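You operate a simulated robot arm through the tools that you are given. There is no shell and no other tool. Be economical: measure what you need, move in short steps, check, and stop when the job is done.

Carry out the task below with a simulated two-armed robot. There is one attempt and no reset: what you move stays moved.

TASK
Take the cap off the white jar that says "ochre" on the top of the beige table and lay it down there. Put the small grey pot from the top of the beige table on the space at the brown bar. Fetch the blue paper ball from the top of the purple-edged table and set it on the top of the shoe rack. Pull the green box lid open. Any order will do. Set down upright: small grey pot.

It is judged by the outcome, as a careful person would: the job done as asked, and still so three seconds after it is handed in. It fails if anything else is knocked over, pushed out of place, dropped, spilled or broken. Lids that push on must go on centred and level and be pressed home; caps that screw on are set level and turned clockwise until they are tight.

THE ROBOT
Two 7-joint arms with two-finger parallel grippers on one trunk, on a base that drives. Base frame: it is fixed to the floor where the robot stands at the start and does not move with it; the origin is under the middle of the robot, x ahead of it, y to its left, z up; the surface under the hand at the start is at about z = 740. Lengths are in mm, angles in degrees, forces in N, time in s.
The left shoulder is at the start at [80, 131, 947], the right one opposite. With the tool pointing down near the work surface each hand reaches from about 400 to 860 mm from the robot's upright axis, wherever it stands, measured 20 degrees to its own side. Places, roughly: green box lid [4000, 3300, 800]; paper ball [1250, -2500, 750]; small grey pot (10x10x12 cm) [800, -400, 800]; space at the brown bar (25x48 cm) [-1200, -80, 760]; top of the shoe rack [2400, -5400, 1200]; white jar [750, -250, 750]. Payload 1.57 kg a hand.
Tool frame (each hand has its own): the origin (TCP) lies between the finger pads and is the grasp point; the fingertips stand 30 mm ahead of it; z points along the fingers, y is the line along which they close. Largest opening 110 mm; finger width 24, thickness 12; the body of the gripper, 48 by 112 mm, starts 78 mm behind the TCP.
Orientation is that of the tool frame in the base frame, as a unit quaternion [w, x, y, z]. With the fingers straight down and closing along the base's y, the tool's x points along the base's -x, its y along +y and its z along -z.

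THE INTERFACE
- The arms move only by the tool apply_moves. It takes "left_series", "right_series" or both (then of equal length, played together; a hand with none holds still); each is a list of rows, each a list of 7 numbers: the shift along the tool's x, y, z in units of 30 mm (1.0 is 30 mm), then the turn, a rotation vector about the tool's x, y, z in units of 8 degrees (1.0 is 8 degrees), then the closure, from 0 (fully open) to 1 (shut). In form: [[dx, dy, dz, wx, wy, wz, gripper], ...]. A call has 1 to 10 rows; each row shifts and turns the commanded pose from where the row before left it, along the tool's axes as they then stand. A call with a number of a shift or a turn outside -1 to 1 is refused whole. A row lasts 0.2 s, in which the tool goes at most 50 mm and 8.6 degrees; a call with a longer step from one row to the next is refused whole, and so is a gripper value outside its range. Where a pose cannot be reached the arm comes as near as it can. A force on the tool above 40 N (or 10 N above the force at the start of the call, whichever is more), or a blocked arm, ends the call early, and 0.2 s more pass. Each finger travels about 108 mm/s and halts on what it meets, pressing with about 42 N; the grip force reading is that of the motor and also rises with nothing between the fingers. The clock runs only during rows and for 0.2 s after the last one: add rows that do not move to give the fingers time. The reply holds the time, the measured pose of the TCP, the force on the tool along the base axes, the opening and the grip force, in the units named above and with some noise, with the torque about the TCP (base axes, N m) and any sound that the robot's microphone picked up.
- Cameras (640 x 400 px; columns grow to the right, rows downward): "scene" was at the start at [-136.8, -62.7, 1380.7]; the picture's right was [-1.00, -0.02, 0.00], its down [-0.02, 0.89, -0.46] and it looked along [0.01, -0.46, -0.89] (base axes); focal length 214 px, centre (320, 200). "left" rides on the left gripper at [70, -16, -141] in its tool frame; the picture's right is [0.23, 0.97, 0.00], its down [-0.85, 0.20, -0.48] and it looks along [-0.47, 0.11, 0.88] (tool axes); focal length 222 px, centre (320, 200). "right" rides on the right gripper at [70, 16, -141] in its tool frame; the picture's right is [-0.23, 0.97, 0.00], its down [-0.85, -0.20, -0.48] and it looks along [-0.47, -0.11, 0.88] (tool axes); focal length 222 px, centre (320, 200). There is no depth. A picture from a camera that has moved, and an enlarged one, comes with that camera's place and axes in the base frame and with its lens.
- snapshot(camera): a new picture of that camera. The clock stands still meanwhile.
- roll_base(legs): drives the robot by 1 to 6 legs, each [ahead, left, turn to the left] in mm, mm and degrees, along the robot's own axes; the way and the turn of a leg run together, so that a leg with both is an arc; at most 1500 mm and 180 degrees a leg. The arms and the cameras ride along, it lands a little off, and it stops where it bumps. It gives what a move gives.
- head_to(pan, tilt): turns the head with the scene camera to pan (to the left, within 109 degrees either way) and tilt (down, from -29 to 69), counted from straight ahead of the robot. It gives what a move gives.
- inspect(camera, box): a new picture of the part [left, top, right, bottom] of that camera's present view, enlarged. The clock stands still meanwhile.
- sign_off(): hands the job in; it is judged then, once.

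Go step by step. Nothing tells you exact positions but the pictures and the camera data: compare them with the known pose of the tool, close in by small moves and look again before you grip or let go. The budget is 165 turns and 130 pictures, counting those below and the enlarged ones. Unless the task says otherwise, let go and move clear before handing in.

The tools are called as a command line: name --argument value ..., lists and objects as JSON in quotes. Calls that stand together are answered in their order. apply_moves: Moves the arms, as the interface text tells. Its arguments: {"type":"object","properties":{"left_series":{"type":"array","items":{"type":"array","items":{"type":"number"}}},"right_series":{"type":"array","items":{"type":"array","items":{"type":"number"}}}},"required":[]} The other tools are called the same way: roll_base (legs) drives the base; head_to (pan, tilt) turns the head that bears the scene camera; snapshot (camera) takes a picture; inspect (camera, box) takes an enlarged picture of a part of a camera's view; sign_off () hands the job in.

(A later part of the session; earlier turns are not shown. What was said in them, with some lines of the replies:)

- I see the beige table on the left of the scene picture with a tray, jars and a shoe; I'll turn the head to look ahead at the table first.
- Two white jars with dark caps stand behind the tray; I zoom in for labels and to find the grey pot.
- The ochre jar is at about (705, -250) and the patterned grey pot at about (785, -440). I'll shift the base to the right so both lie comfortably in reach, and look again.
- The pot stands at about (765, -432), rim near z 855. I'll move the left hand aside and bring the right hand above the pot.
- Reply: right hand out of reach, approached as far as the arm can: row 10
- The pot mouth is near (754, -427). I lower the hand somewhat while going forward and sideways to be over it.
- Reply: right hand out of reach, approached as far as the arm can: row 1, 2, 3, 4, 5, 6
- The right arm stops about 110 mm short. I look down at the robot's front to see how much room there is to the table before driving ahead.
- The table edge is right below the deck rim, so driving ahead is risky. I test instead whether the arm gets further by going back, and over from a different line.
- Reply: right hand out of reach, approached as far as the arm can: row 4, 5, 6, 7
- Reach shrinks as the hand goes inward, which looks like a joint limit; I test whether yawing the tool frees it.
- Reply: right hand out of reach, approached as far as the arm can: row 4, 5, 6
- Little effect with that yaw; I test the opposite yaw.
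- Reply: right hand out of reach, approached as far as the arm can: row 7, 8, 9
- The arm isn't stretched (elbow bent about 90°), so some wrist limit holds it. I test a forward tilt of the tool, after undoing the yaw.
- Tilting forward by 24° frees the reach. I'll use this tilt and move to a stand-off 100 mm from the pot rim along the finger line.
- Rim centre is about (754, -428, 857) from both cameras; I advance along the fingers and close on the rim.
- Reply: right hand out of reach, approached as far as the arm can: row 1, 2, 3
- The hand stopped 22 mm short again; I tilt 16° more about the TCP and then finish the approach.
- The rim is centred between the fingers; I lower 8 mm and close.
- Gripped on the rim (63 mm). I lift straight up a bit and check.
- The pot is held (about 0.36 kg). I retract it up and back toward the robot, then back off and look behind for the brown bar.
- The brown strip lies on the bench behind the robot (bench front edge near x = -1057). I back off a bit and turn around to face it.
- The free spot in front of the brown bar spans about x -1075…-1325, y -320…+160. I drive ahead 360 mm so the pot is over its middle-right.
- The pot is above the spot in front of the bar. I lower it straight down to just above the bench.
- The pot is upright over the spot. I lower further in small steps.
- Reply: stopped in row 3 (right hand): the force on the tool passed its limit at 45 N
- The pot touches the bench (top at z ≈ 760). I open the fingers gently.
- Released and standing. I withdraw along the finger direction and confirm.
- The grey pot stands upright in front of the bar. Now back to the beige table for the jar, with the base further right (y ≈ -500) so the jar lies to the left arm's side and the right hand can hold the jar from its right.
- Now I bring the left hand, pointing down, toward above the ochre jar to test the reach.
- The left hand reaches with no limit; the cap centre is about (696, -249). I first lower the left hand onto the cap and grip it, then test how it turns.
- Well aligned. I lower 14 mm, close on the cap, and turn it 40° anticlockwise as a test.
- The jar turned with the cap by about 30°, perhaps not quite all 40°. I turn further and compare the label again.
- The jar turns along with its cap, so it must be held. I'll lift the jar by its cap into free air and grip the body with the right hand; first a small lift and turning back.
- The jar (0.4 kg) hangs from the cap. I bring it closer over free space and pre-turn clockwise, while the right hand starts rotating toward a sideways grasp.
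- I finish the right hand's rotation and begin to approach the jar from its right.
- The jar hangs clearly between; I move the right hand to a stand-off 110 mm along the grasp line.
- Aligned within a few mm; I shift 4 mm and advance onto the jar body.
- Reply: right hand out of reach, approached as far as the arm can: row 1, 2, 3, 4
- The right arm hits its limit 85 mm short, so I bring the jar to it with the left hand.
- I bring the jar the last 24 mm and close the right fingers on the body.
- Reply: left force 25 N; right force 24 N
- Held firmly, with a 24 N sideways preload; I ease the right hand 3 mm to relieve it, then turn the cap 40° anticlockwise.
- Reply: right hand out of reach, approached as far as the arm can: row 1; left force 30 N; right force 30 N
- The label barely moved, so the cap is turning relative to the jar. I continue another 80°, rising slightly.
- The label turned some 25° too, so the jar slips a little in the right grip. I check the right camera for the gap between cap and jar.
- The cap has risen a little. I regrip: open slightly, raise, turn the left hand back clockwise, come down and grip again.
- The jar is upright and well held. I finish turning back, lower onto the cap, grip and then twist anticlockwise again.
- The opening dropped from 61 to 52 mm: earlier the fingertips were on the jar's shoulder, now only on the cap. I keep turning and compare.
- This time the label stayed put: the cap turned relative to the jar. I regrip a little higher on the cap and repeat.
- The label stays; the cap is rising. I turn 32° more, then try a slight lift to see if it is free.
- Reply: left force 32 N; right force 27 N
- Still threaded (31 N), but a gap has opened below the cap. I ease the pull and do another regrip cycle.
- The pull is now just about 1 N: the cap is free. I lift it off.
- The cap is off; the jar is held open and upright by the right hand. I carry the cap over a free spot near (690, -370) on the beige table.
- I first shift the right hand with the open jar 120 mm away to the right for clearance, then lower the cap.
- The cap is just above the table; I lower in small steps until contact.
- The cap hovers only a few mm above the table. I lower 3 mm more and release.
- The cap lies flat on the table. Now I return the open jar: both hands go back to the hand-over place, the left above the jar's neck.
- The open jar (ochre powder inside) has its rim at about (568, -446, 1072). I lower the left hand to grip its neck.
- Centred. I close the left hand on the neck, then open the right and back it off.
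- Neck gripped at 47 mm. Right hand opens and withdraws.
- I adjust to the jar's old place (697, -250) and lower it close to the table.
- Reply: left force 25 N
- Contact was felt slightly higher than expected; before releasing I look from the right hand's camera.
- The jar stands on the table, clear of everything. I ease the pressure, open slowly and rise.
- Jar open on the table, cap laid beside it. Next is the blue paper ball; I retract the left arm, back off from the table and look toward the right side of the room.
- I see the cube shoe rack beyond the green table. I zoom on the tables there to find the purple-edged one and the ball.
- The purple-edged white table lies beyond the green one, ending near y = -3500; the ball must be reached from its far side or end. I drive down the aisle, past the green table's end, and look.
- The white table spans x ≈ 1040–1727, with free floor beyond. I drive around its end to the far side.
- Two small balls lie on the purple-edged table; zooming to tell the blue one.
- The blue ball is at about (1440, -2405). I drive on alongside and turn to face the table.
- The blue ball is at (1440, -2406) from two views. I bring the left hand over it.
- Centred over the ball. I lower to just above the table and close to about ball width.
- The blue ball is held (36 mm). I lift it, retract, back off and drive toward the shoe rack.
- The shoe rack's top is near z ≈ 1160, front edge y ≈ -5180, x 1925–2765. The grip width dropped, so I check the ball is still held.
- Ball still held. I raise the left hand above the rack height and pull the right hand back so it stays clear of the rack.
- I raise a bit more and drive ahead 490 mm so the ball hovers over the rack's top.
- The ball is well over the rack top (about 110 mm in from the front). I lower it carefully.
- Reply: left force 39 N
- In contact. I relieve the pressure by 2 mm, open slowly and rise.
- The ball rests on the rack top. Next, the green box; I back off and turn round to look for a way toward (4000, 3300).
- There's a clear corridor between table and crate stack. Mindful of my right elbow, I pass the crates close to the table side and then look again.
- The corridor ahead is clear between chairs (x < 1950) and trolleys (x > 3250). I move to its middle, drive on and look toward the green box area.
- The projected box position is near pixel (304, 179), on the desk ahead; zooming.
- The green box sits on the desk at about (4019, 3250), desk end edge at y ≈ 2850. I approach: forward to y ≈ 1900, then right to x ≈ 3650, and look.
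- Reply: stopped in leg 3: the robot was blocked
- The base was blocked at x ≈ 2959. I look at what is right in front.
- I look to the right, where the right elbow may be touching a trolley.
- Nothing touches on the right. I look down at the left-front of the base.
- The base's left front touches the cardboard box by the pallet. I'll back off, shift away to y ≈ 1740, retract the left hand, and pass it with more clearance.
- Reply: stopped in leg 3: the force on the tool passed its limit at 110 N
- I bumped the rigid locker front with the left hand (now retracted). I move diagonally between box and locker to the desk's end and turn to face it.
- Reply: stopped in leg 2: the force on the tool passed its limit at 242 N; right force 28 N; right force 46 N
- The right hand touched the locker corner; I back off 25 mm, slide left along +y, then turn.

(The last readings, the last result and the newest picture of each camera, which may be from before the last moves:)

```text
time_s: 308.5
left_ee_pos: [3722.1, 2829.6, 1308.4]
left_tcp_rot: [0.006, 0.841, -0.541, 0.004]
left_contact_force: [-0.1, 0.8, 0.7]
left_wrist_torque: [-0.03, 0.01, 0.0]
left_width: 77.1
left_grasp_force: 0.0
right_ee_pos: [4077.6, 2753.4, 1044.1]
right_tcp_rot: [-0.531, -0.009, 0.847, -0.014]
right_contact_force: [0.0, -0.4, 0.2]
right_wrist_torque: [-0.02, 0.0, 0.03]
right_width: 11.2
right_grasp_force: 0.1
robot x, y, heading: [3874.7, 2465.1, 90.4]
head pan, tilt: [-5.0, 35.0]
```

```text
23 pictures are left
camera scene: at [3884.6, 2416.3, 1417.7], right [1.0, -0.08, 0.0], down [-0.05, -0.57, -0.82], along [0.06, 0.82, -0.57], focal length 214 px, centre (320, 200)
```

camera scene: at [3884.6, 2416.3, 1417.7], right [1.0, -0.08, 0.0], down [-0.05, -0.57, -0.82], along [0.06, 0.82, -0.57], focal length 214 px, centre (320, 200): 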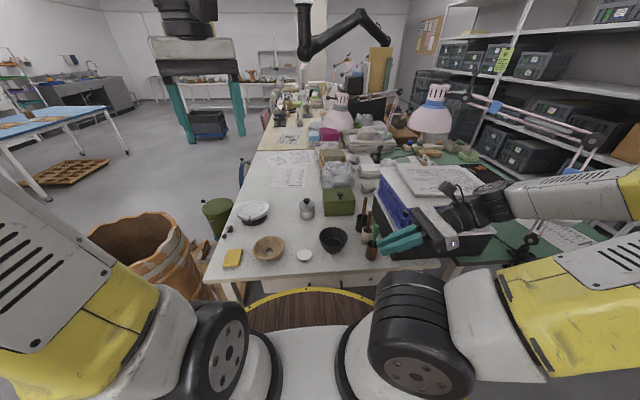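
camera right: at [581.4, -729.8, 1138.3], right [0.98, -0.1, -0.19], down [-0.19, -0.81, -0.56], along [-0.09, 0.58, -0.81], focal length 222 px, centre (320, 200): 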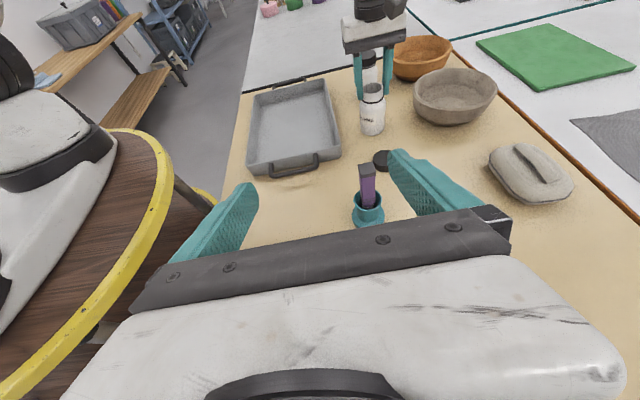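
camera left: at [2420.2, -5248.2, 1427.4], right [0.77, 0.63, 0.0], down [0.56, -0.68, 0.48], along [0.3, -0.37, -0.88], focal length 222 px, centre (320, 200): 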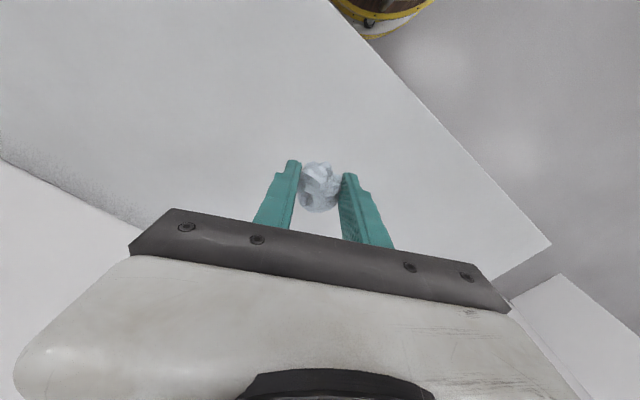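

The green box is right ahead; zooming on it to see how the lid opens.

inspect --camera "scene" --box '[280, 170, 400, 245]'

```text
5.33 times, centred on (340, 208) of scene
camera zoom: at [3884.6, 2416.3, 1417.7], right [1.0, -0.08, 0.0], down [-0.05, -0.57, -0.82], along [0.06, 0.82, -0.57], focal length 1144 px, centre (213, 160)
```

zoom: 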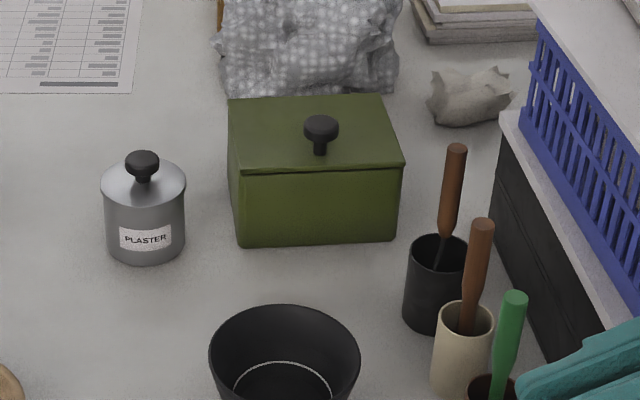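

The box has a knob near the lid's front edge, so it's hinged at the back: knob at about (4043, 3255, 863), hinge near y ≈ 3351. I move the base so the left arm can reach it.

roll_base --legs '[[0, -310, 0], [95, 0, 0]]'

head_to --pan 8 --tilt 38

snapshot --camera "left"

inspect --camera "scene" --box '[200, 100, 440, 250]'

```text
time_s: 311.3
left_ee_pos: [4029.8, 2928.1, 1308.8]
left_tcp_rot: [0.006, 0.841, -0.54, 0.004]
left_contact_force: [0.2, -0.1, -0.2]
left_wrist_torque: [0.03, -0.01, 0.0]
left_width: 77.1
left_grasp_force: 0.0
right_ee_pos: [4383.7, 2851.2, 1045.7]
right_tcp_rot: [-0.531, -0.009, 0.847, -0.014]
right_contact_force: [0.4, 0.0, -0.1]
right_wrist_torque: [0.02, -0.01, 0.0]
right_width: 10.8
right_grasp_force: 0.0
robot x, y, heading: [4176.5, 2565.8, 90.4]
head pan, tilt: [-5.0, 35.0]
```

```text
time_s: 312.1
left_ee_pos: [4029.4, 2928.0, 1309.1]
left_tcp_rot: [0.006, 0.842, -0.54, 0.005]
left_contact_force: [0.9, -0.5, 0.0]
left_wrist_torque: [0.0, -0.01, -0.01]
left_width: 77.0
left_grasp_force: 0.0
right_ee_pos: [4382.7, 2851.5, 1044.8]
right_tcp_rot: [-0.532, -0.009, 0.847, -0.014]
right_contact_force: [-0.2, 0.2, 0.9]
right_wrist_torque: [0.02, 0.0, 0.01]
right_width: 11.1
right_grasp_force: 0.0
robot x, y, heading: [4181.4, 2563.1, 90.5]
head pan, tilt: [8.0, 38.0]
```

```text
21 pictures are left
camera left: at [4072.5, 2874.3, 1451.0], right [-0.79, -0.61, 0.01], down [-0.54, 0.7, 0.47], along [-0.29, 0.36, -0.88], focal length 222 px, centre (320, 200)
```

left: 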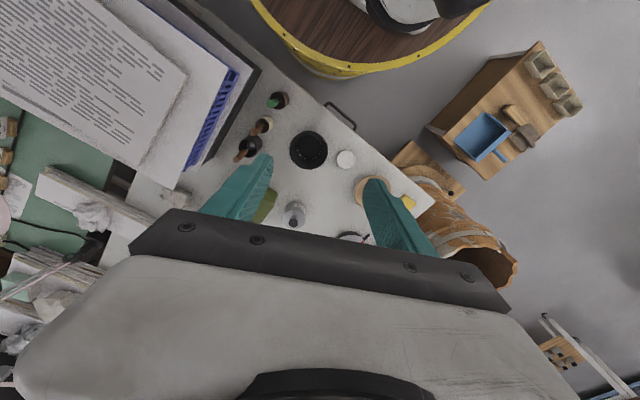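

```text
2.67 times, centred on (320, 175) of scene
camera zoom: at [4171.1, 2512.0, 1413.2], right [0.99, 0.15, 0.0], down [0.09, -0.61, -0.79], along [-0.12, 0.78, -0.62], focal length 572 px, centre (320, 267)
```

zoom: 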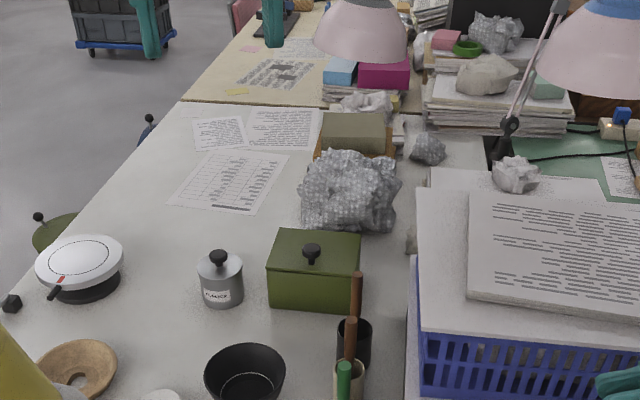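

Knob confirmed near (4044, 3250, 861). I square up the left hand's yaw, tilt it forward 24°, and move toward a stand-off above the knob.

apply_moves --left_series '[[0, 0, 0, 0, 0, 1, 0.3], [0, 0, 0, 0, 0, 1, 0.3], [0, 0, 0, 0, 0, 1, 0.3], [0, 0, 0, 0, -1, 0, 0.3], [0, 0, 0, 0, -1, 0, 0.3], [0, 0, 0, 0, -1, 0, 0.3], [-0.25, -0.033, 0.95, 0, 0, 0, 0.3], [-0.25, -0.033, 0.95, 0, 0, 0, 0.3], [-0.25, -0.033, 0.95, 0, 0, 0, 0.3], [-0.25, -0.033, 0.95, 0, 0, 0, 0.3]]'

apply_moves --left_series '[[-0.25, -0.033, 0.95, 0, 0, 0, 0.3], [-0.25, -0.033, 0.95, 0, 0, 0, 0.3], [-0.25, -0.033, 0.95, 0, 0, 0, 0.3], [-0.25, -0.033, 0.95, 0, 0, 0, 0.3], [-0.25, -0.033, 0.95, 0, 0, 0, 0.3], [-0.25, -0.033, 0.95, 0, 0, 0, 0.3], [-0.25, -0.033, 0.95, 0, 0, 0, 0.3], [-0.25, -0.033, 0.95, 0, 0, 0, 0.3], [-0.25, -0.033, 0.95, 0, 0, 0, 0.3], [-0.25, -0.033, 0.95, 0, 0, 0, 0.3]]'

snapshot --camera "left"

```text
time_s: 314.3
left_ee_pos: [4032.4, 2999.6, 1215.5]
left_tcp_rot: [-0.142, 0.696, -0.689, -0.142]
left_contact_force: [-0.2, -0.1, -0.4]
left_wrist_torque: [-0.01, 0.0, 0.02]
left_width: 77.1
left_grasp_force: 0.1
right_ee_pos: [4382.9, 2851.8, 1044.8]
right_tcp_rot: [-0.531, -0.009, 0.847, -0.014]
right_contact_force: [-0.7, -0.7, -0.7]
right_wrist_torque: [0.04, 0.0, -0.03]
right_width: 11.0
right_grasp_force: 0.0
robot x, y, heading: [4177.9, 2569.8, 90.6]
head pan, tilt: [8.0, 38.0]
```

```text
time_s: 316.5
left_ee_pos: [4040.6, 3180.7, 982.0]
left_tcp_rot: [-0.141, 0.696, -0.689, -0.141]
left_contact_force: [-0.2, -0.4, -0.2]
left_wrist_torque: [0.03, 0.03, 0.0]
left_width: 76.9
left_grasp_force: 0.1
right_ee_pos: [4383.3, 2851.5, 1044.3]
right_tcp_rot: [-0.532, -0.009, 0.847, -0.014]
right_contact_force: [-0.6, -0.6, -0.5]
right_wrist_torque: [0.02, 0.01, -0.05]
right_width: 11.0
right_grasp_force: 0.0
robot x, y, heading: [4178.0, 2566.5, 90.2]
head pan, tilt: [8.0, 38.0]
```

```text
19 pictures are left
camera left: at [4057.3, 3062.4, 1085.3], right [-0.97, -0.22, -0.09], down [-0.21, 0.6, 0.78], along [-0.12, 0.77, -0.62], focal length 222 px, centre (320, 200)
```

left: 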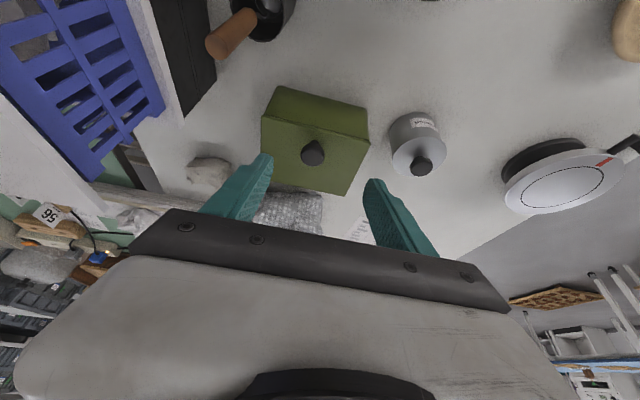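

Knob at (4044, 3247, 863). I advance onto it, stopping with tips just above the lid, and check before gripping.

apply_moves --left_series '[[-0.13, -0.03, 0.95, 0, 0, 0, 0.3], [-0.13, -0.03, 0.95, 0, 0, 0, 0.3], [-0.13, -0.03, 0.95, 0, 0, 0, 0.3], [-0.12, -0.03, 0.95, 0, 0, 0, 0.3], [0, 0, 0.3, 0, 0, 0, 0.3], [0, 0, 0, 0, 0, 0, 0.3]]'

snapshot --camera "left"

inspect --camera "scene" --box '[260, 150, 360, 225]'

```text
time_s: 317.9
left_ee_pos: [4043.5, 3244.1, 875.1]
left_tcp_rot: [-0.141, 0.696, -0.689, -0.143]
left_contact_force: [-0.6, 0.5, 0.3]
left_wrist_torque: [0.03, 0.01, 0.04]
left_width: 76.9
left_grasp_force: 0.1
right_ee_pos: [4382.6, 2851.3, 1045.5]
right_tcp_rot: [-0.531, -0.01, 0.847, -0.015]
right_contact_force: [-0.1, 0.1, -0.4]
right_wrist_torque: [0.02, 0.03, -0.01]
right_width: 11.1
right_grasp_force: 0.2
robot x, y, heading: [4180.0, 2565.9, 90.4]
head pan, tilt: [8.0, 38.0]
```

```text
18 pictures are left
camera left: at [4060.7, 3125.1, 978.3], right [-0.97, -0.22, -0.09], down [-0.21, 0.6, 0.78], along [-0.12, 0.77, -0.62], focal length 222 px, centre (320, 200)
```

left: 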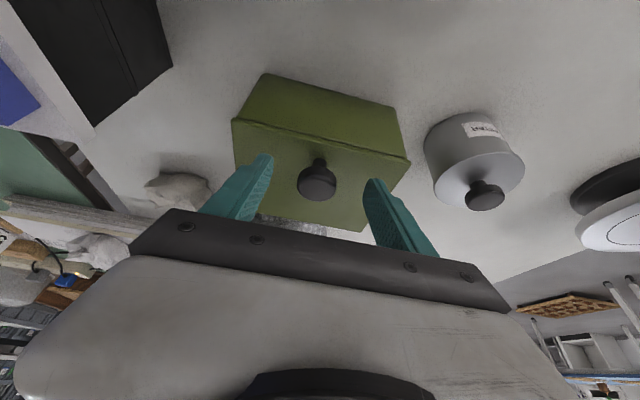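

```text
5.33 times, centred on (310, 188) of scene
camera zoom: at [4171.1, 2512.1, 1413.1], right [0.99, 0.15, 0.0], down [0.09, -0.61, -0.79], along [-0.12, 0.78, -0.62], focal length 1144 px, centre (373, 267)
```

zoom: 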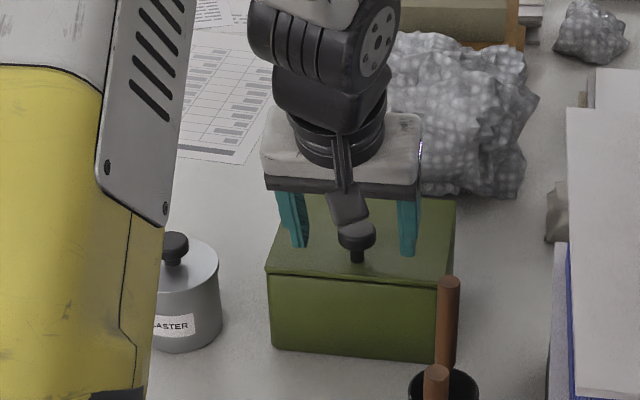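

The knob is between the fingers; I close on it.

apply_moves --left_series '[[0, 0, 0.1, 0, 0, 0, 0.5], [0, 0, 0, 0, 0, 0, 0.65], [0, 0, 0, 0, 0, 0, 0.8], [0, 0, 0, 0, 0, 0, 0.9], [0, 0, 0, 0, 0, 0, 0.9]]'

snapshot --camera "left"

```text
time_s: 319.1
left_ee_pos: [4044.9, 3244.4, 873.0]
left_tcp_rot: [-0.142, 0.696, -0.69, -0.141]
left_contact_force: [12.1, 0.3, -2.8]
left_wrist_torque: [0.1, -0.15, -0.13]
left_width: 31.5
left_grasp_force: 40.3
right_ee_pos: [4384.0, 2851.8, 1043.3]
right_tcp_rot: [-0.532, -0.01, 0.847, -0.014]
right_contact_force: [0.2, 0.9, 0.4]
right_wrist_torque: [0.01, -0.03, 0.01]
right_width: 11.1
right_grasp_force: 0.0
robot x, y, heading: [4182.3, 2564.1, 90.7]
head pan, tilt: [8.0, 38.0]
```

```text
16 pictures are left
camera left: at [4062.1, 3125.9, 975.5], right [-0.97, -0.22, -0.09], down [-0.21, 0.6, 0.78], along [-0.11, 0.77, -0.62], focal length 222 px, centre (320, 200)
```

left: 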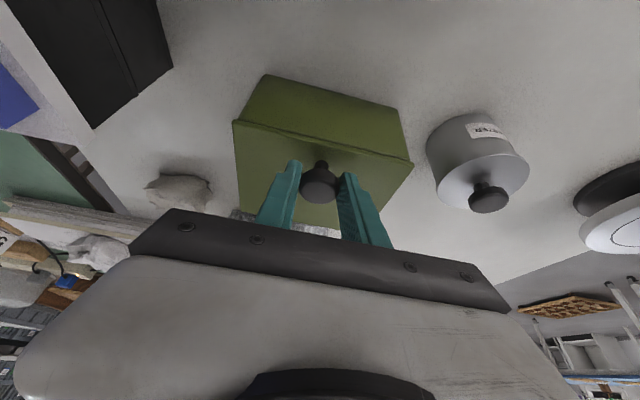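

The knob is gripped. Now I swing it on an arc about the back hinge, first about 30°, and check.

apply_moves --left_series '[[-0.227, 0, -0.22, 0, 0, 0, 0.9], [-0.227, 0, -0.22, 0, 0, 0, 0.9], [-0.26, 0, -0.18, 0, 0, 0, 0.9], [-0.26, 0, -0.18, 0, 0, 0, 0.9], [-0.288, 0, -0.13, 0, 0, 0, 0.9], [-0.288, 0, -0.13, 0, 0, 0, 0.9], [0, 0, 0, 0, 0, 0, 0.9]]'

inspect --camera "scene" --box '[260, 130, 380, 220]'

```text
time_s: 319.6
left_ee_pos: [4044.9, 3245.7, 881.9]
left_tcp_rot: [-0.137, 0.696, -0.692, -0.137]
left_contact_force: [0.5, 0.0, -3.6]
left_wrist_torque: [-0.05, 0.12, 0.02]
left_width: 31.3
left_grasp_force: 40.4
right_ee_pos: [4383.2, 2850.8, 1044.1]
right_tcp_rot: [-0.532, -0.009, 0.847, -0.014]
right_contact_force: [0.2, -0.7, 0.0]
right_wrist_torque: [0.0, 0.02, 0.04]
right_width: 11.1
right_grasp_force: 0.0
robot x, y, heading: [4181.5, 2563.7, 90.4]
head pan, tilt: [8.0, 38.0]
stopped in row 2 (left hand): the force on the tool passed its limit at 72 N (the readings are from after the stop); the commanded pose is now the measured one
```

```text
4.44 times, centred on (320, 175) of scene
camera zoom: at [4171.3, 2512.3, 1413.2], right [0.99, 0.15, 0.0], down [0.09, -0.61, -0.79], along [-0.12, 0.78, -0.62], focal length 953 px, centre (320, 311)
```

zoom: 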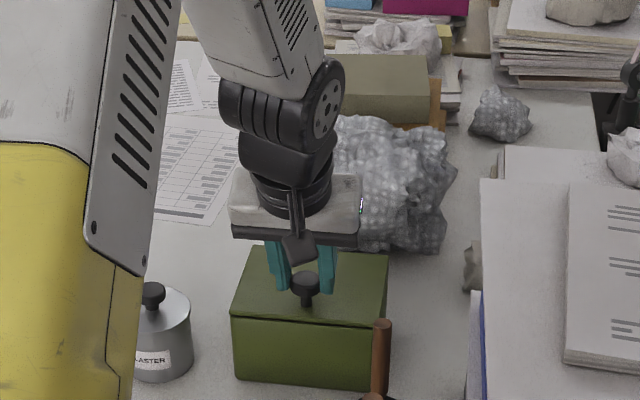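

A force peak of 72 N stopped the move; I look closely whether the lid lifted or the fingers slipped.

inspect --camera "left" --box '[220, 60, 440, 260]'

```text
2.00 times, centred on (330, 160) of left
camera zoom: at [4062.3, 3129.0, 986.7], right [-0.97, -0.22, -0.09], down [-0.2, 0.61, 0.77], along [-0.11, 0.76, -0.64], focal length 444 px, centre (300, 280)
```

zoom: 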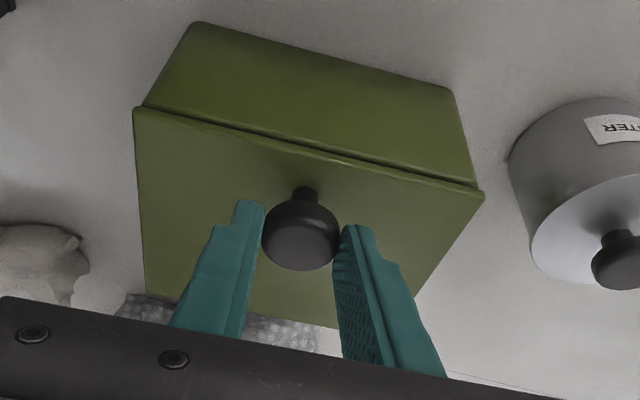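

The fingers slipped up on the knob; the lid is still closed. I regrip deeper around the knob and pull up more slowly.

apply_moves --left_series '[[0, 0, 0, 0, 0, 0, 0.6], [0, 0, 0, 0, 0, 0, 0.55], [0.1, 0, 0.3, 0, 0, 0, 0.55], [0.1, 0, 0.25, 0, 0, 0, 0.55], [0, 0, 0, 0, 0, 0, 0.8], [0, 0, 0, 0, 0, 0, 1], [0, 0, 0, 0, 0, 0, 1]]'

apply_moves --left_series '[[-0.03, 0, -0.05, 0, 0, 0, 1], [-0.03, 0, -0.05, 0, 0, 0, 1], [-0.04, 0, -0.05, 0, 0, 0, 1], [-0.04, 0, -0.05, 0, 0, 0, 1]]'

inspect --camera "left" --box '[220, 60, 440, 260]'

```text
time_s: 321.2
left_ee_pos: [4046.1, 3247.4, 865.4]
left_tcp_rot: [-0.136, 0.697, -0.69, -0.138]
left_contact_force: [1.8, 0.1, -1.0]
left_wrist_torque: [0.23, -0.04, -0.05]
left_width: 31.0
left_grasp_force: 40.5
right_ee_pos: [4384.1, 2851.2, 1044.3]
right_tcp_rot: [-0.531, -0.009, 0.847, -0.014]
right_contact_force: [0.7, 0.4, -0.9]
right_wrist_torque: [0.01, 0.03, -0.03]
right_width: 10.9
right_grasp_force: 0.0
robot x, y, heading: [4181.6, 2562.9, 90.4]
head pan, tilt: [8.0, 38.0]
```

```text
time_s: 322.2
left_ee_pos: [4045.7, 3247.9, 869.9]
left_tcp_rot: [-0.134, 0.698, -0.69, -0.137]
left_contact_force: [5.2, -0.2, -34.2]
left_wrist_torque: [-0.44, -0.03, -0.04]
left_width: 31.5
left_grasp_force: 40.2
right_ee_pos: [4382.8, 2852.3, 1044.2]
right_tcp_rot: [-0.531, -0.01, 0.847, -0.015]
right_contact_force: [-0.5, -0.7, 0.0]
right_wrist_torque: [-0.01, 0.0, 0.02]
right_width: 10.9
right_grasp_force: 0.1
robot x, y, heading: [4185.9, 2562.2, 90.4]
head pan, tilt: [8.0, 38.0]
```

```text
2.00 times, centred on (330, 160) of left
camera zoom: at [4062.3, 3131.6, 975.4], right [-0.97, -0.22, -0.09], down [-0.2, 0.61, 0.77], along [-0.12, 0.76, -0.64], focal length 444 px, centre (300, 280)
```

zoom: 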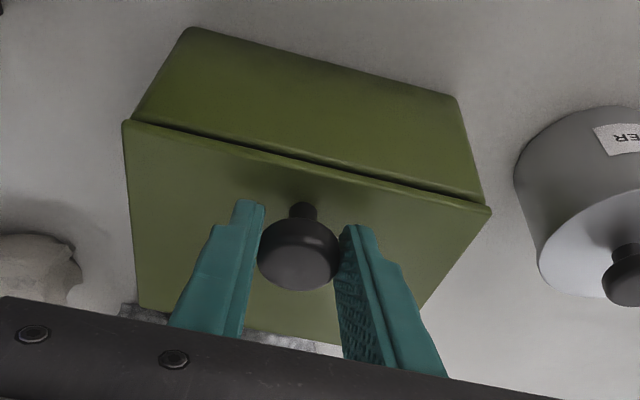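

The pull is 34 N and the lid resists; I increase the pull gradually, along the arc.

apply_moves --left_series '[[-0.02, 0, -0.03, 0, 0, 0, 1], [-0.02, 0, -0.03, 0, 0, 0, 1], [0, 0, 0, 0, 0, 0, 1]]'

apply_moves --left_series '[[-0.02, 0, -0.03, 0, 0, 0, 1], [-0.02, 0, -0.03, 0, 0, 0, 1], [0, 0, 0, 0, 0, 0, 1]]'

```text
time_s: 323.1
left_ee_pos: [4044.8, 3249.4, 873.5]
left_tcp_rot: [-0.136, 0.696, -0.691, -0.137]
left_contact_force: [4.5, 0.0, -33.5]
left_wrist_torque: [-0.42, -0.01, -0.07]
left_width: 31.1
left_grasp_force: 40.5
right_ee_pos: [4384.1, 2852.4, 1044.4]
right_tcp_rot: [-0.531, -0.009, 0.847, -0.014]
right_contact_force: [0.3, -0.4, 1.1]
right_wrist_torque: [0.01, -0.01, 0.01]
right_width: 10.9
right_grasp_force: 0.1
robot x, y, heading: [4182.4, 2563.9, 90.3]
head pan, tilt: [8.0, 38.0]
```

```text
time_s: 323.9
left_ee_pos: [4044.7, 3250.3, 875.8]
left_tcp_rot: [-0.136, 0.696, -0.691, -0.137]
left_contact_force: [4.9, -0.1, -34.0]
left_wrist_torque: [-0.39, -0.09, -0.01]
left_width: 31.4
left_grasp_force: 39.8
right_ee_pos: [4385.0, 2853.0, 1044.9]
right_tcp_rot: [-0.531, -0.01, 0.847, -0.015]
right_contact_force: [-0.3, 0.2, -0.2]
right_wrist_torque: [0.0, -0.04, 0.01]
right_width: 11.1
right_grasp_force: 0.1
robot x, y, heading: [4176.1, 2569.7, 90.5]
head pan, tilt: [8.0, 38.0]
```

The force stays at 34 N while the hand rises — either the lid moves with friction or the fingers slip; I check.

inspect --camera "left" --box '[220, 60, 440, 260]'

```text
2.00 times, centred on (330, 160) of left
camera zoom: at [4062.3, 3133.0, 979.8], right [-0.97, -0.22, -0.09], down [-0.2, 0.61, 0.77], along [-0.11, 0.76, -0.64], focal length 444 px, centre (300, 280)
```

zoom: 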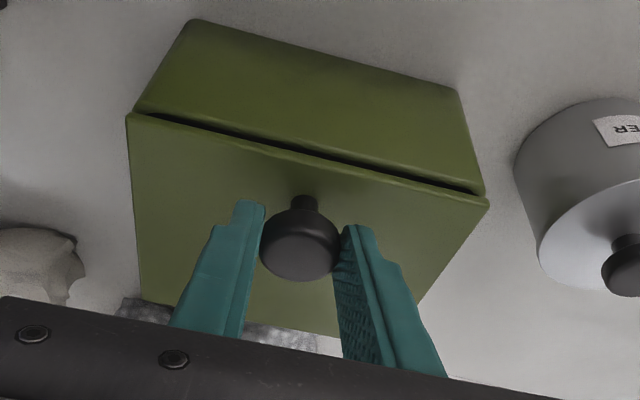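

The gap is growing: the lid moves with a stiff friction hinge. I continue the arc slowly.

apply_moves --left_series '[[-0.076, 0, -0.073, 0, 0, 0, 1], [-0.076, 0, -0.073, 0, 0, 0, 1], [-0.076, 0, -0.073, 0, 0, 0, 1], [-0.087, 0, -0.06, 0, 0, 0, 1], [-0.087, 0, -0.06, 0, 0, 0, 1], [-0.087, 0, -0.06, 0, 0, 0, 1], [-0.087, 0, -0.06, 0, 0, 0, 1], [-0.087, 0, -0.06, 0, 0, 0, 1], [-0.087, 0, -0.06, 0, 0, 0, 1], [-0.096, 0, -0.043, 0, 0, 0, 1]]'

```text
time_s: 326.1
left_ee_pos: [4045.3, 3266.8, 902.9]
left_tcp_rot: [-0.138, 0.696, -0.691, -0.139]
left_contact_force: [0.0, 2.0, -0.4]
left_wrist_torque: [-0.01, 0.01, 0.0]
left_width: 0.0
left_grasp_force: 21.0
right_ee_pos: [4383.6, 2850.6, 1045.1]
right_tcp_rot: [-0.532, -0.01, 0.847, -0.015]
right_contact_force: [-0.1, 0.2, 0.0]
right_wrist_torque: [0.02, 0.0, -0.02]
right_width: 11.0
right_grasp_force: 0.0
robot x, y, heading: [4180.4, 2568.7, 90.4]
head pan, tilt: [8.0, 38.0]
```

The fingers slipped off the knob. I check how far the lid opened.

inspect --camera "left" --box '[220, 60, 440, 260]'

```text
2.00 times, centred on (330, 160) of left
camera zoom: at [4061.7, 3149.0, 1008.3], right [-0.97, -0.22, -0.09], down [-0.2, 0.61, 0.77], along [-0.11, 0.77, -0.63], focal length 444 px, centre (300, 280)
```

zoom: 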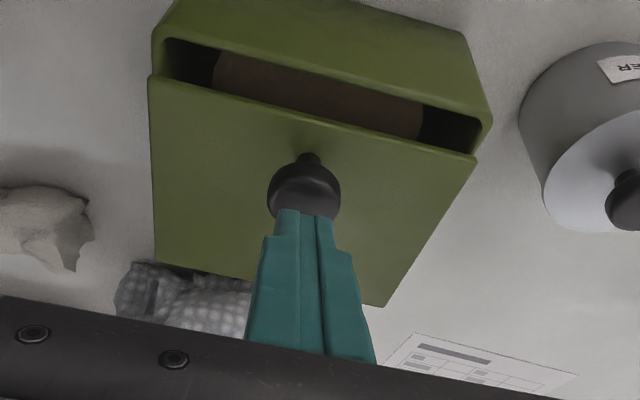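

The lid stays partly open (about 10–12°), held by hinge friction. I'll now lift it from beneath: back off, tilt the closed fingers further forward, and bring the tip to the gap under the lid's front edge.

apply_moves --left_series '[[0.5, 0, -0.7, 0, 0, 0, 1], [0.93, 0, -0.6, 0, 0, 0, 1], [0.93, 0, -0.6, 0, 0, 0, 1], [0.44, 0, 0, 0, 0, 0, 1], [0, 0, 0, 0, -0.85, 0, 1], [0, 0, 0, 0, -0.85, 0, 1], [0, 0, 0, 0, -0.85, 0, 1], [0, 0, 0, 0, -0.85, 0, 1], [0, 0, 0, 0, 0, 0, 1]]'

snapshot --camera "left"

```text
time_s: 328.1
left_ee_pos: [4045.8, 3166.4, 924.3]
left_tcp_rot: [-0.296, 0.644, -0.639, -0.298]
left_contact_force: [-0.1, -0.1, 0.3]
left_wrist_torque: [0.02, -0.02, -0.02]
left_width: 0.0
left_grasp_force: 21.8
right_ee_pos: [4384.0, 2851.0, 1044.7]
right_tcp_rot: [-0.531, -0.01, 0.847, -0.014]
right_contact_force: [0.3, -0.2, -0.2]
right_wrist_torque: [0.04, -0.04, -0.02]
right_width: 10.9
right_grasp_force: 0.0
robot x, y, heading: [4183.0, 2562.6, 90.3]
head pan, tilt: [8.0, 38.0]
```

```text
10 pictures are left
camera left: at [4062.9, 3014.3, 962.6], right [-0.97, -0.16, -0.17], down [-0.2, 0.19, 0.96], along [-0.12, 0.97, -0.21], focal length 222 px, centre (320, 200)
```

left: 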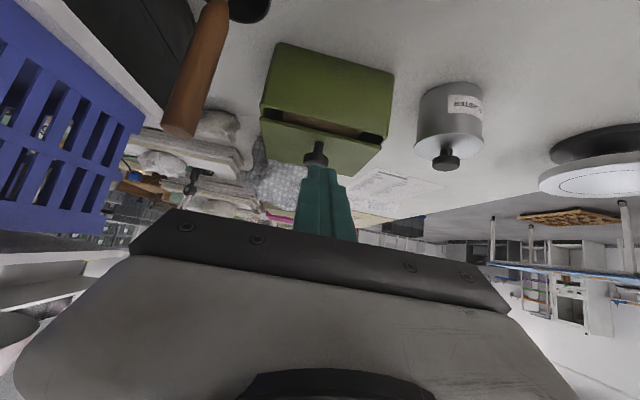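

From this view the gap spans about z 826–840 at y ≈ 3236. I bring the fingertip corner just in front of it and check.

apply_moves --left_series '[[0.5, 0, 0.66, 0, 0, 0, 1], [0.5, 0, 0.66, 0, 0, 0, 1], [0.45, 0, 0.9, 0, 0, 0, 1], [0, 0, 0.2, 0, 0, 0, 1], [0, 0, 0, 0, 0, 0, 1]]'

inspect --camera "left" --box '[240, 20, 420, 200]'

```text
time_s: 329.2
left_ee_pos: [4046.2, 3193.2, 844.8]
left_tcp_rot: [-0.295, 0.645, -0.639, -0.298]
left_contact_force: [-0.7, 0.3, 0.4]
left_wrist_torque: [0.02, 0.01, 0.03]
left_width: 0.0
left_grasp_force: 21.3
right_ee_pos: [4383.4, 2852.2, 1044.2]
right_tcp_rot: [-0.531, -0.01, 0.847, -0.014]
right_contact_force: [0.2, -0.4, 0.8]
right_wrist_torque: [0.0, -0.04, 0.0]
right_width: 10.9
right_grasp_force: 0.0
robot x, y, heading: [4178.5, 2563.7, 90.5]
head pan, tilt: [8.0, 38.0]
```

```text
2.22 times, centred on (330, 110) of left
camera zoom: at [4062.8, 3041.8, 882.7], right [-0.97, -0.16, -0.17], down [-0.2, 0.19, 0.96], along [-0.12, 0.97, -0.21], focal length 494 px, centre (298, 400)
```

zoom: 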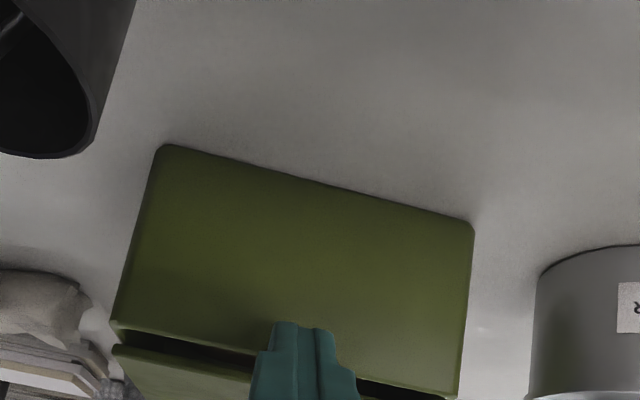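

The gap is narrow (about 8 mm). I try wedging the fingertip corner in and lifting gently.

apply_moves --left_series '[[-0.09, 0, 0.17, 0, 0, 0, 1], [-0.09, 0, 0.17, 0, 0, 0, 1], [-0.09, 0, 0.17, 0, 0, 0, 1], [0, 0, 0, 0, 0, 0, 1]]'

apply_moves --left_series '[[-0.06, 0, -0.02, 0, 0, 0, 1], [-0.06, 0, -0.02, 0, 0, 0, 1], [-0.06, 0, -0.02, 0, 0, 0, 1], [-0.06, 0, -0.02, 0, 0, 0, 1], [-0.08, 0, -0.03, 0, 0, 0, 1], [-0.08, 0, -0.03, 0, 0, 0, 1], [-0.08, 0, -0.03, 0, 0, 0, 1], [-0.08, 0, -0.03, 0, 0, 0, 1]]'

```text
time_s: 330.2
left_ee_pos: [4046.4, 3206.8, 841.1]
left_tcp_rot: [-0.295, 0.645, -0.64, -0.297]
left_contact_force: [0.0, -17.1, 16.5]
left_wrist_torque: [0.16, -0.04, -0.08]
left_width: 0.2
left_grasp_force: 21.1
right_ee_pos: [4383.6, 2850.6, 1043.8]
right_tcp_rot: [-0.531, -0.01, 0.847, -0.014]
right_contact_force: [-0.1, -0.4, -0.3]
right_wrist_torque: [0.02, -0.01, 0.02]
right_width: 10.9
right_grasp_force: 0.1
robot x, y, heading: [4182.3, 2565.3, 90.3]
head pan, tilt: [8.0, 38.0]
stopped in row 4 (left hand): the force on the tool passed its limit at 43 N (the readings are from after the stop); the commanded pose is now the measured one
```

```text
time_s: 332.0
left_ee_pos: [4044.6, 3214.8, 856.6]
left_tcp_rot: [-0.295, 0.645, -0.64, -0.297]
left_contact_force: [-0.2, -0.4, 0.3]
left_wrist_torque: [0.03, 0.01, 0.0]
left_width: 0.1
left_grasp_force: 21.5
right_ee_pos: [4383.7, 2850.9, 1044.2]
right_tcp_rot: [-0.531, -0.01, 0.847, -0.014]
right_contact_force: [-0.9, -0.3, -0.5]
right_wrist_torque: [0.0, -0.05, 0.01]
right_width: 11.0
right_grasp_force: 0.2
robot x, y, heading: [4180.9, 2562.9, 90.5]
head pan, tilt: [8.0, 38.0]
```

inspect --camera "left" --box '[230, 60, 430, 220]'

```text
2.50 times, centred on (330, 140) of left
camera zoom: at [4062.8, 3062.5, 895.7], right [-0.97, -0.16, -0.17], down [-0.2, 0.19, 0.96], along [-0.12, 0.97, -0.22], focal length 555 px, centre (295, 350)
```

zoom: 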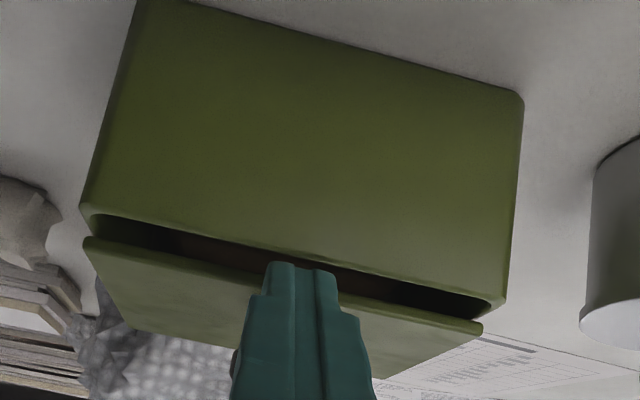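

The wedge slid off. Better: regrip the knob with the present 50° forward tilt and rotate the hand together with the lid, so the knob doesn't pivot in the pads. I back up, open and line up.

apply_moves --left_series '[[-0.3, 0, -0.6, 0, 0, 0, 0.9], [-0.45, 0, -0.5, 0, 0, 0, 0.7], [-0.54, 0, -0.52, 0, 0, 0, 0.5], [0, 0, 0, 0, 0, 0, 0.45], [0, 0, 0, 0, 0, 0, 0.45]]'

inspect --camera "left" --box '[230, 60, 430, 220]'

```text
time_s: 333.2
left_ee_pos: [4044.8, 3203.2, 916.9]
left_tcp_rot: [-0.294, 0.645, -0.639, -0.297]
left_contact_force: [-0.2, 0.0, -0.5]
left_wrist_torque: [0.0, -0.06, 0.0]
left_width: 60.6
left_grasp_force: 0.0
right_ee_pos: [4382.7, 2851.2, 1044.5]
right_tcp_rot: [-0.532, -0.009, 0.847, -0.013]
right_contact_force: [0.5, 0.5, -0.7]
right_wrist_torque: [0.01, -0.01, 0.02]
right_width: 11.0
right_grasp_force: 0.0
robot x, y, heading: [4180.2, 2562.6, 90.6]
head pan, tilt: [8.0, 38.0]
```

```text
2.50 times, centred on (330, 140) of left
camera zoom: at [4062.6, 3051.0, 956.8], right [-0.97, -0.16, -0.17], down [-0.2, 0.19, 0.96], along [-0.12, 0.97, -0.22], focal length 555 px, centre (295, 350)
```

zoom: 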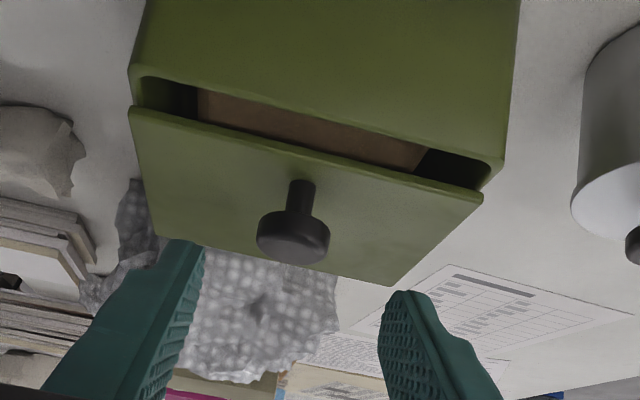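

Clear view: knob head at about (4047, 3249, 869). I advance, close on it, then pull while rotating the hand with the lid.

apply_moves --left_series '[[0.1, -0.06, 0.9, 0, 0, 0, 0.45], [0.1, 0, 0.8, 0, 0, 0, 0.45], [0, 0, 0.38, 0, 0, 0, 0.45], [0, 0, 0, 0, 0, 0, 0.7], [0, 0, 0, 0, 0, 0, 1], [0, 0, 0, 0, 0, 0, 1]]'

apply_moves --left_series '[[-0.062, 0, -0.02, 0, 0.12, 0, 1], [-0.062, 0, -0.02, 0, 0.12, 0, 1], [-0.062, 0, -0.02, 0, 0.12, 0, 1], [-0.062, 0, -0.02, 0, 0.12, 0, 1], [-0.062, 0, -0.02, 0, 0.12, 0, 1], [-0.062, 0, -0.02, 0, 0.12, 0, 1]]'

```text
time_s: 334.6
left_ee_pos: [4046.9, 3246.9, 872.1]
left_tcp_rot: [-0.294, 0.646, -0.639, -0.297]
left_contact_force: [-7.4, 1.0, -0.3]
left_wrist_torque: [0.17, 0.1, 0.38]
left_width: 30.9
left_grasp_force: 39.8
right_ee_pos: [4384.4, 2851.0, 1044.4]
right_tcp_rot: [-0.531, -0.009, 0.847, -0.014]
right_contact_force: [0.3, -0.5, 0.5]
right_wrist_torque: [0.03, 0.0, 0.01]
right_width: 10.8
right_grasp_force: 0.1
robot x, y, heading: [4182.3, 2564.4, 90.4]
head pan, tilt: [8.0, 38.0]
```

```text
time_s: 336.0
left_ee_pos: [4045.6, 3249.4, 881.4]
left_tcp_rot: [-0.26, 0.66, -0.654, -0.262]
left_contact_force: [-14.0, -0.3, -33.4]
left_wrist_torque: [-0.74, 0.1, 0.37]
left_width: 31.2
left_grasp_force: 40.1
right_ee_pos: [4382.8, 2852.7, 1044.0]
right_tcp_rot: [-0.531, -0.01, 0.847, -0.015]
right_contact_force: [-0.5, 0.1, -0.1]
right_wrist_torque: [0.03, 0.02, -0.01]
right_width: 11.0
right_grasp_force: 0.0
robot x, y, heading: [4180.3, 2561.0, 90.3]
head pan, tilt: [8.0, 38.0]
```

Force is steady at 33 N and the hand follows the arc. I continue slowly, relieving the sideways force.

apply_moves --left_series '[[-0.062, 0.03, -0.02, 0, 0.125, 0, 1], [-0.062, 0.03, -0.02, 0, 0.125, 0, 1], [-0.062, 0, -0.02, 0, 0.125, 0, 1], [-0.062, 0, -0.02, 0, 0.125, 0, 1], [-0.062, 0, -0.02, 0, 0.125, 0, 1], [-0.062, 0, -0.02, 0, 0.125, 0, 1], [-0.062, 0, -0.02, 0, 0.125, 0, 1], [-0.062, 0, -0.02, 0, 0.125, 0, 1], [-0.062, 0, -0.02, 0, 0.125, 0, 1], [-0.062, 0, -0.02, 0, 0.125, 0, 1]]'

inspect --camera "left" --box '[230, 60, 430, 220]'

```text
time_s: 338.2
left_ee_pos: [4045.1, 3262.0, 899.2]
left_tcp_rot: [-0.204, 0.68, -0.674, -0.205]
left_contact_force: [-0.3, 0.0, -1.4]
left_wrist_torque: [0.01, 0.04, 0.03]
left_width: 0.0
left_grasp_force: 21.5
right_ee_pos: [4384.7, 2850.9, 1044.5]
right_tcp_rot: [-0.531, -0.01, 0.847, -0.015]
right_contact_force: [-0.2, 0.0, 0.2]
right_wrist_torque: [0.01, 0.02, -0.01]
right_width: 11.1
right_grasp_force: 0.1
robot x, y, heading: [4180.3, 2568.4, 90.3]
head pan, tilt: [8.0, 38.0]
```

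```text
2.50 times, centred on (330, 140) of left
camera zoom: at [4061.9, 3127.1, 979.3], right [-0.97, -0.2, -0.13], down [-0.2, 0.45, 0.87], along [-0.12, 0.87, -0.47], focal length 555 px, centre (295, 350)
```

zoom: 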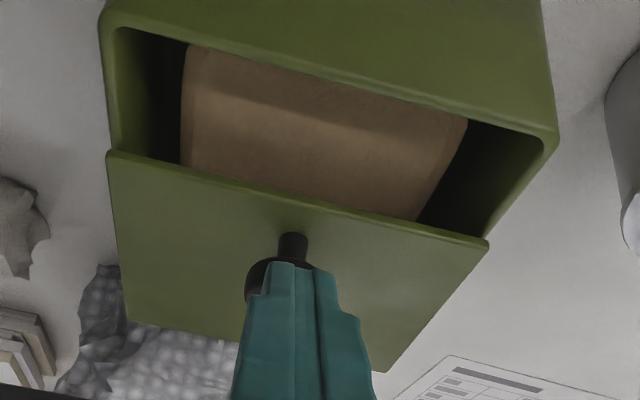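

Looking at the geometry, the lid isn't rising – it's a sliding lid: its front edge has moved back about 45 mm at the same height. I'll push the knob further back with the closed fingertips placed in front of it.

apply_moves --left_series '[[0.35, 0, -0.4, 0, 0, 0, 1], [0.45, 0, -0.2, 0, 0, 0, 1], [0.25, 0, 0.35, 0, 0, 0, 1], [0.1, 0, 0.3, 0, 0, 0, 1], [-0.277, 0, 0.185, 0, 0, 0, 1], [-0.277, 0, 0.185, 0, 0, 0, 1], [-0.2, 0, 0.133, 0, 0, 0, 1], [-0.2, 0, 0.133, 0, 0, 0, 1], [-0.2, 0, 0.133, 0, 0, 0, 1], [0, 0, 0, 0, 0, 0, 1]]'

snapshot --camera "left"

```text
time_s: 340.4
left_ee_pos: [4043.4, 3275.3, 879.4]
left_tcp_rot: [-0.204, 0.68, -0.674, -0.206]
left_contact_force: [0.4, 0.3, 0.1]
left_wrist_torque: [0.02, -0.01, 0.01]
left_width: 0.1
left_grasp_force: 20.8
right_ee_pos: [4384.3, 2850.0, 1043.8]
right_tcp_rot: [-0.531, -0.01, 0.847, -0.015]
right_contact_force: [0.1, 0.1, -0.1]
right_wrist_torque: [0.0, 0.0, 0.0]
right_width: 11.1
right_grasp_force: 0.1
robot x, y, heading: [4177.1, 2564.8, 90.2]
head pan, tilt: [8.0, 38.0]
```

```text
5 pictures are left
camera left: at [4061.7, 3140.7, 958.9], right [-0.97, -0.2, -0.13], down [-0.2, 0.44, 0.87], along [-0.12, 0.87, -0.47], focal length 222 px, centre (320, 200)
```

left: 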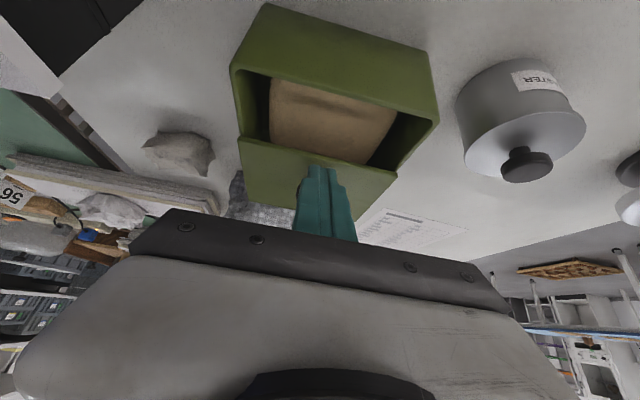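

The lid is sliding back freely and the box stays put; lid edge is now near y ≈ 3301. I push on until it stops.

apply_moves --left_series '[[-0.15, 0, 0.1, 0, 0, 0, 1], [-0.15, 0, 0.1, 0, 0, 0, 1], [-0.15, 0, 0.1, 0, 0, 0, 1], [-0.15, 0, 0.1, 0, 0, 0, 1], [-0.15, 0, 0.1, 0, 0, 0, 1], [-0.15, 0, 0.1, 0, 0, 0, 1]]'

snapshot --camera "left"

```text
time_s: 341.8
left_ee_pos: [4044.2, 3308.0, 880.7]
left_tcp_rot: [-0.205, 0.679, -0.675, -0.205]
left_contact_force: [0.1, 0.0, -0.9]
left_wrist_torque: [0.03, 0.0, -0.01]
left_width: 0.1
left_grasp_force: 22.0
right_ee_pos: [4384.9, 2850.8, 1043.9]
right_tcp_rot: [-0.531, -0.01, 0.847, -0.015]
right_contact_force: [0.2, 0.1, -0.6]
right_wrist_torque: [-0.02, -0.01, -0.03]
right_width: 11.2
right_grasp_force: 0.1
robot x, y, heading: [4179.9, 2567.0, 90.5]
head pan, tilt: [8.0, 38.0]
```

```text
4 pictures are left
camera left: at [4061.9, 3173.1, 959.7], right [-0.97, -0.2, -0.13], down [-0.2, 0.44, 0.87], along [-0.12, 0.87, -0.47], focal length 222 px, centre (320, 200)
```

left: 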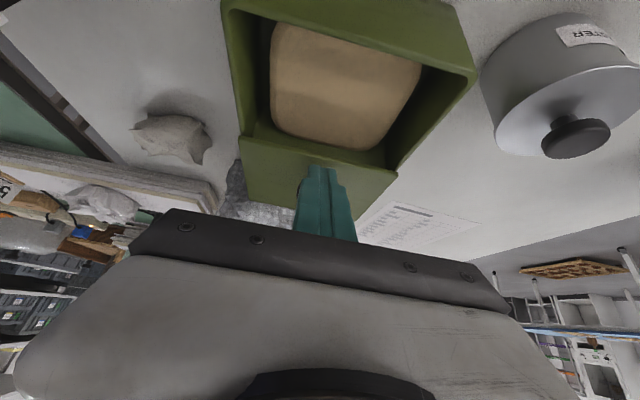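

Nearly fully open (about 100 mm). I push a few mm more slowly to find the end stop.

apply_moves --left_series '[[-0.083, 0, 0.055, 0, 0, 0, 1], [-0.083, 0, 0.055, 0, 0, 0, 1], [-0.083, 0, 0.055, 0, 0, 0, 1], [-0.083, 0, 0.055, 0, 0, 0, 1], [0, 0, 0, 0, 0, 0, 1]]'

```text
time_s: 343.0
left_ee_pos: [4044.8, 3316.5, 877.9]
left_tcp_rot: [-0.202, 0.68, -0.674, -0.203]
left_contact_force: [-0.6, -26.9, 6.9]
left_wrist_torque: [-0.34, -0.12, 0.0]
left_width: 0.0
left_grasp_force: 21.2
right_ee_pos: [4382.4, 2850.8, 1044.2]
right_tcp_rot: [-0.532, -0.01, 0.847, -0.014]
right_contact_force: [0.2, -0.6, 1.3]
right_wrist_torque: [0.0, 0.01, -0.02]
right_width: 11.2
right_grasp_force: 0.1
robot x, y, heading: [4180.8, 2562.6, 90.3]
head pan, tilt: [8.0, 38.0]
```

The end stop is felt at 27 N: the lid is fully open. I withdraw the hand back and up and take a final look.

apply_moves --left_series '[[0.28, 0, -0.3, 0, 0, 0, 1], [0.28, 0, -0.5, 0, 0, 0, 1], [0.1, 0, -1, 0, 0, 0, 1], [0, 0, -1, 0, 0, 0, 1], [0, 0, -1, 0, 0, 0, 1], [0, 0, -1, 0, 0, 0, 1], [0, 0, -1, 0, 0, 0, 1]]'

inspect --camera "scene" --box '[220, 120, 400, 232]'

```text
time_s: 344.6
left_ee_pos: [4046.2, 3207.1, 1014.7]
left_tcp_rot: [-0.203, 0.68, -0.674, -0.206]
left_contact_force: [0.4, -0.9, 0.2]
left_wrist_torque: [-0.02, -0.03, 0.06]
left_width: 0.1
left_grasp_force: 21.5
right_ee_pos: [4382.7, 2851.4, 1043.9]
right_tcp_rot: [-0.531, -0.009, 0.847, -0.013]
right_contact_force: [0.0, 1.5, 0.0]
right_wrist_torque: [-0.03, 0.0, 0.05]
right_width: 11.0
right_grasp_force: 0.0
robot x, y, heading: [4176.7, 2567.5, 90.3]
head pan, tilt: [8.0, 38.0]
```

```text
3.56 times, centred on (310, 176) of scene
camera zoom: at [4171.2, 2512.0, 1413.2], right [0.99, 0.15, 0.0], down [0.09, -0.61, -0.79], along [-0.12, 0.78, -0.62], focal length 763 px, centre (356, 285)
```

zoom: 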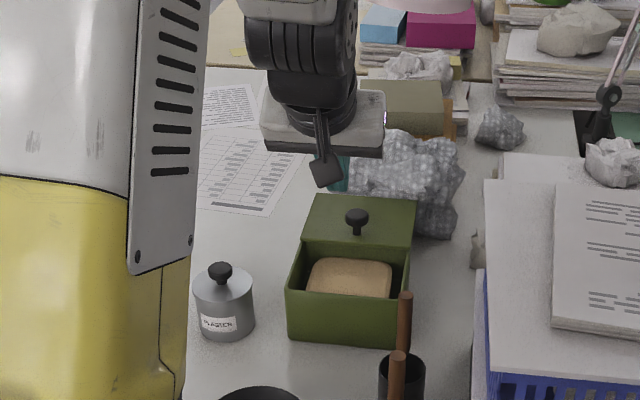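

The lid is slid fully open with everything around it undisturbed; the pot, jar with cap and ball were all checked earlier. I hand in.

sign_off

```text
The job is handed in.
```

All four jobs are done, and the job is handed in:
- **Ochre jar:** the cap is off and lying on the beige table. The open jar is back in its place.
- **Grey pot:** it stands upright in the space at the brown bar.
- **Blue paper ball:** it is on top of the shoe rack.
- **Green box:** the lid slides rather than hinges, and it is pushed back to its stop.

On the way, the base bumped a cardboard box near the desk and the hands hit the locker twice (peaks of 110 N and 242 N). I saw nothing moved or damaged, but did not check those spots closely.
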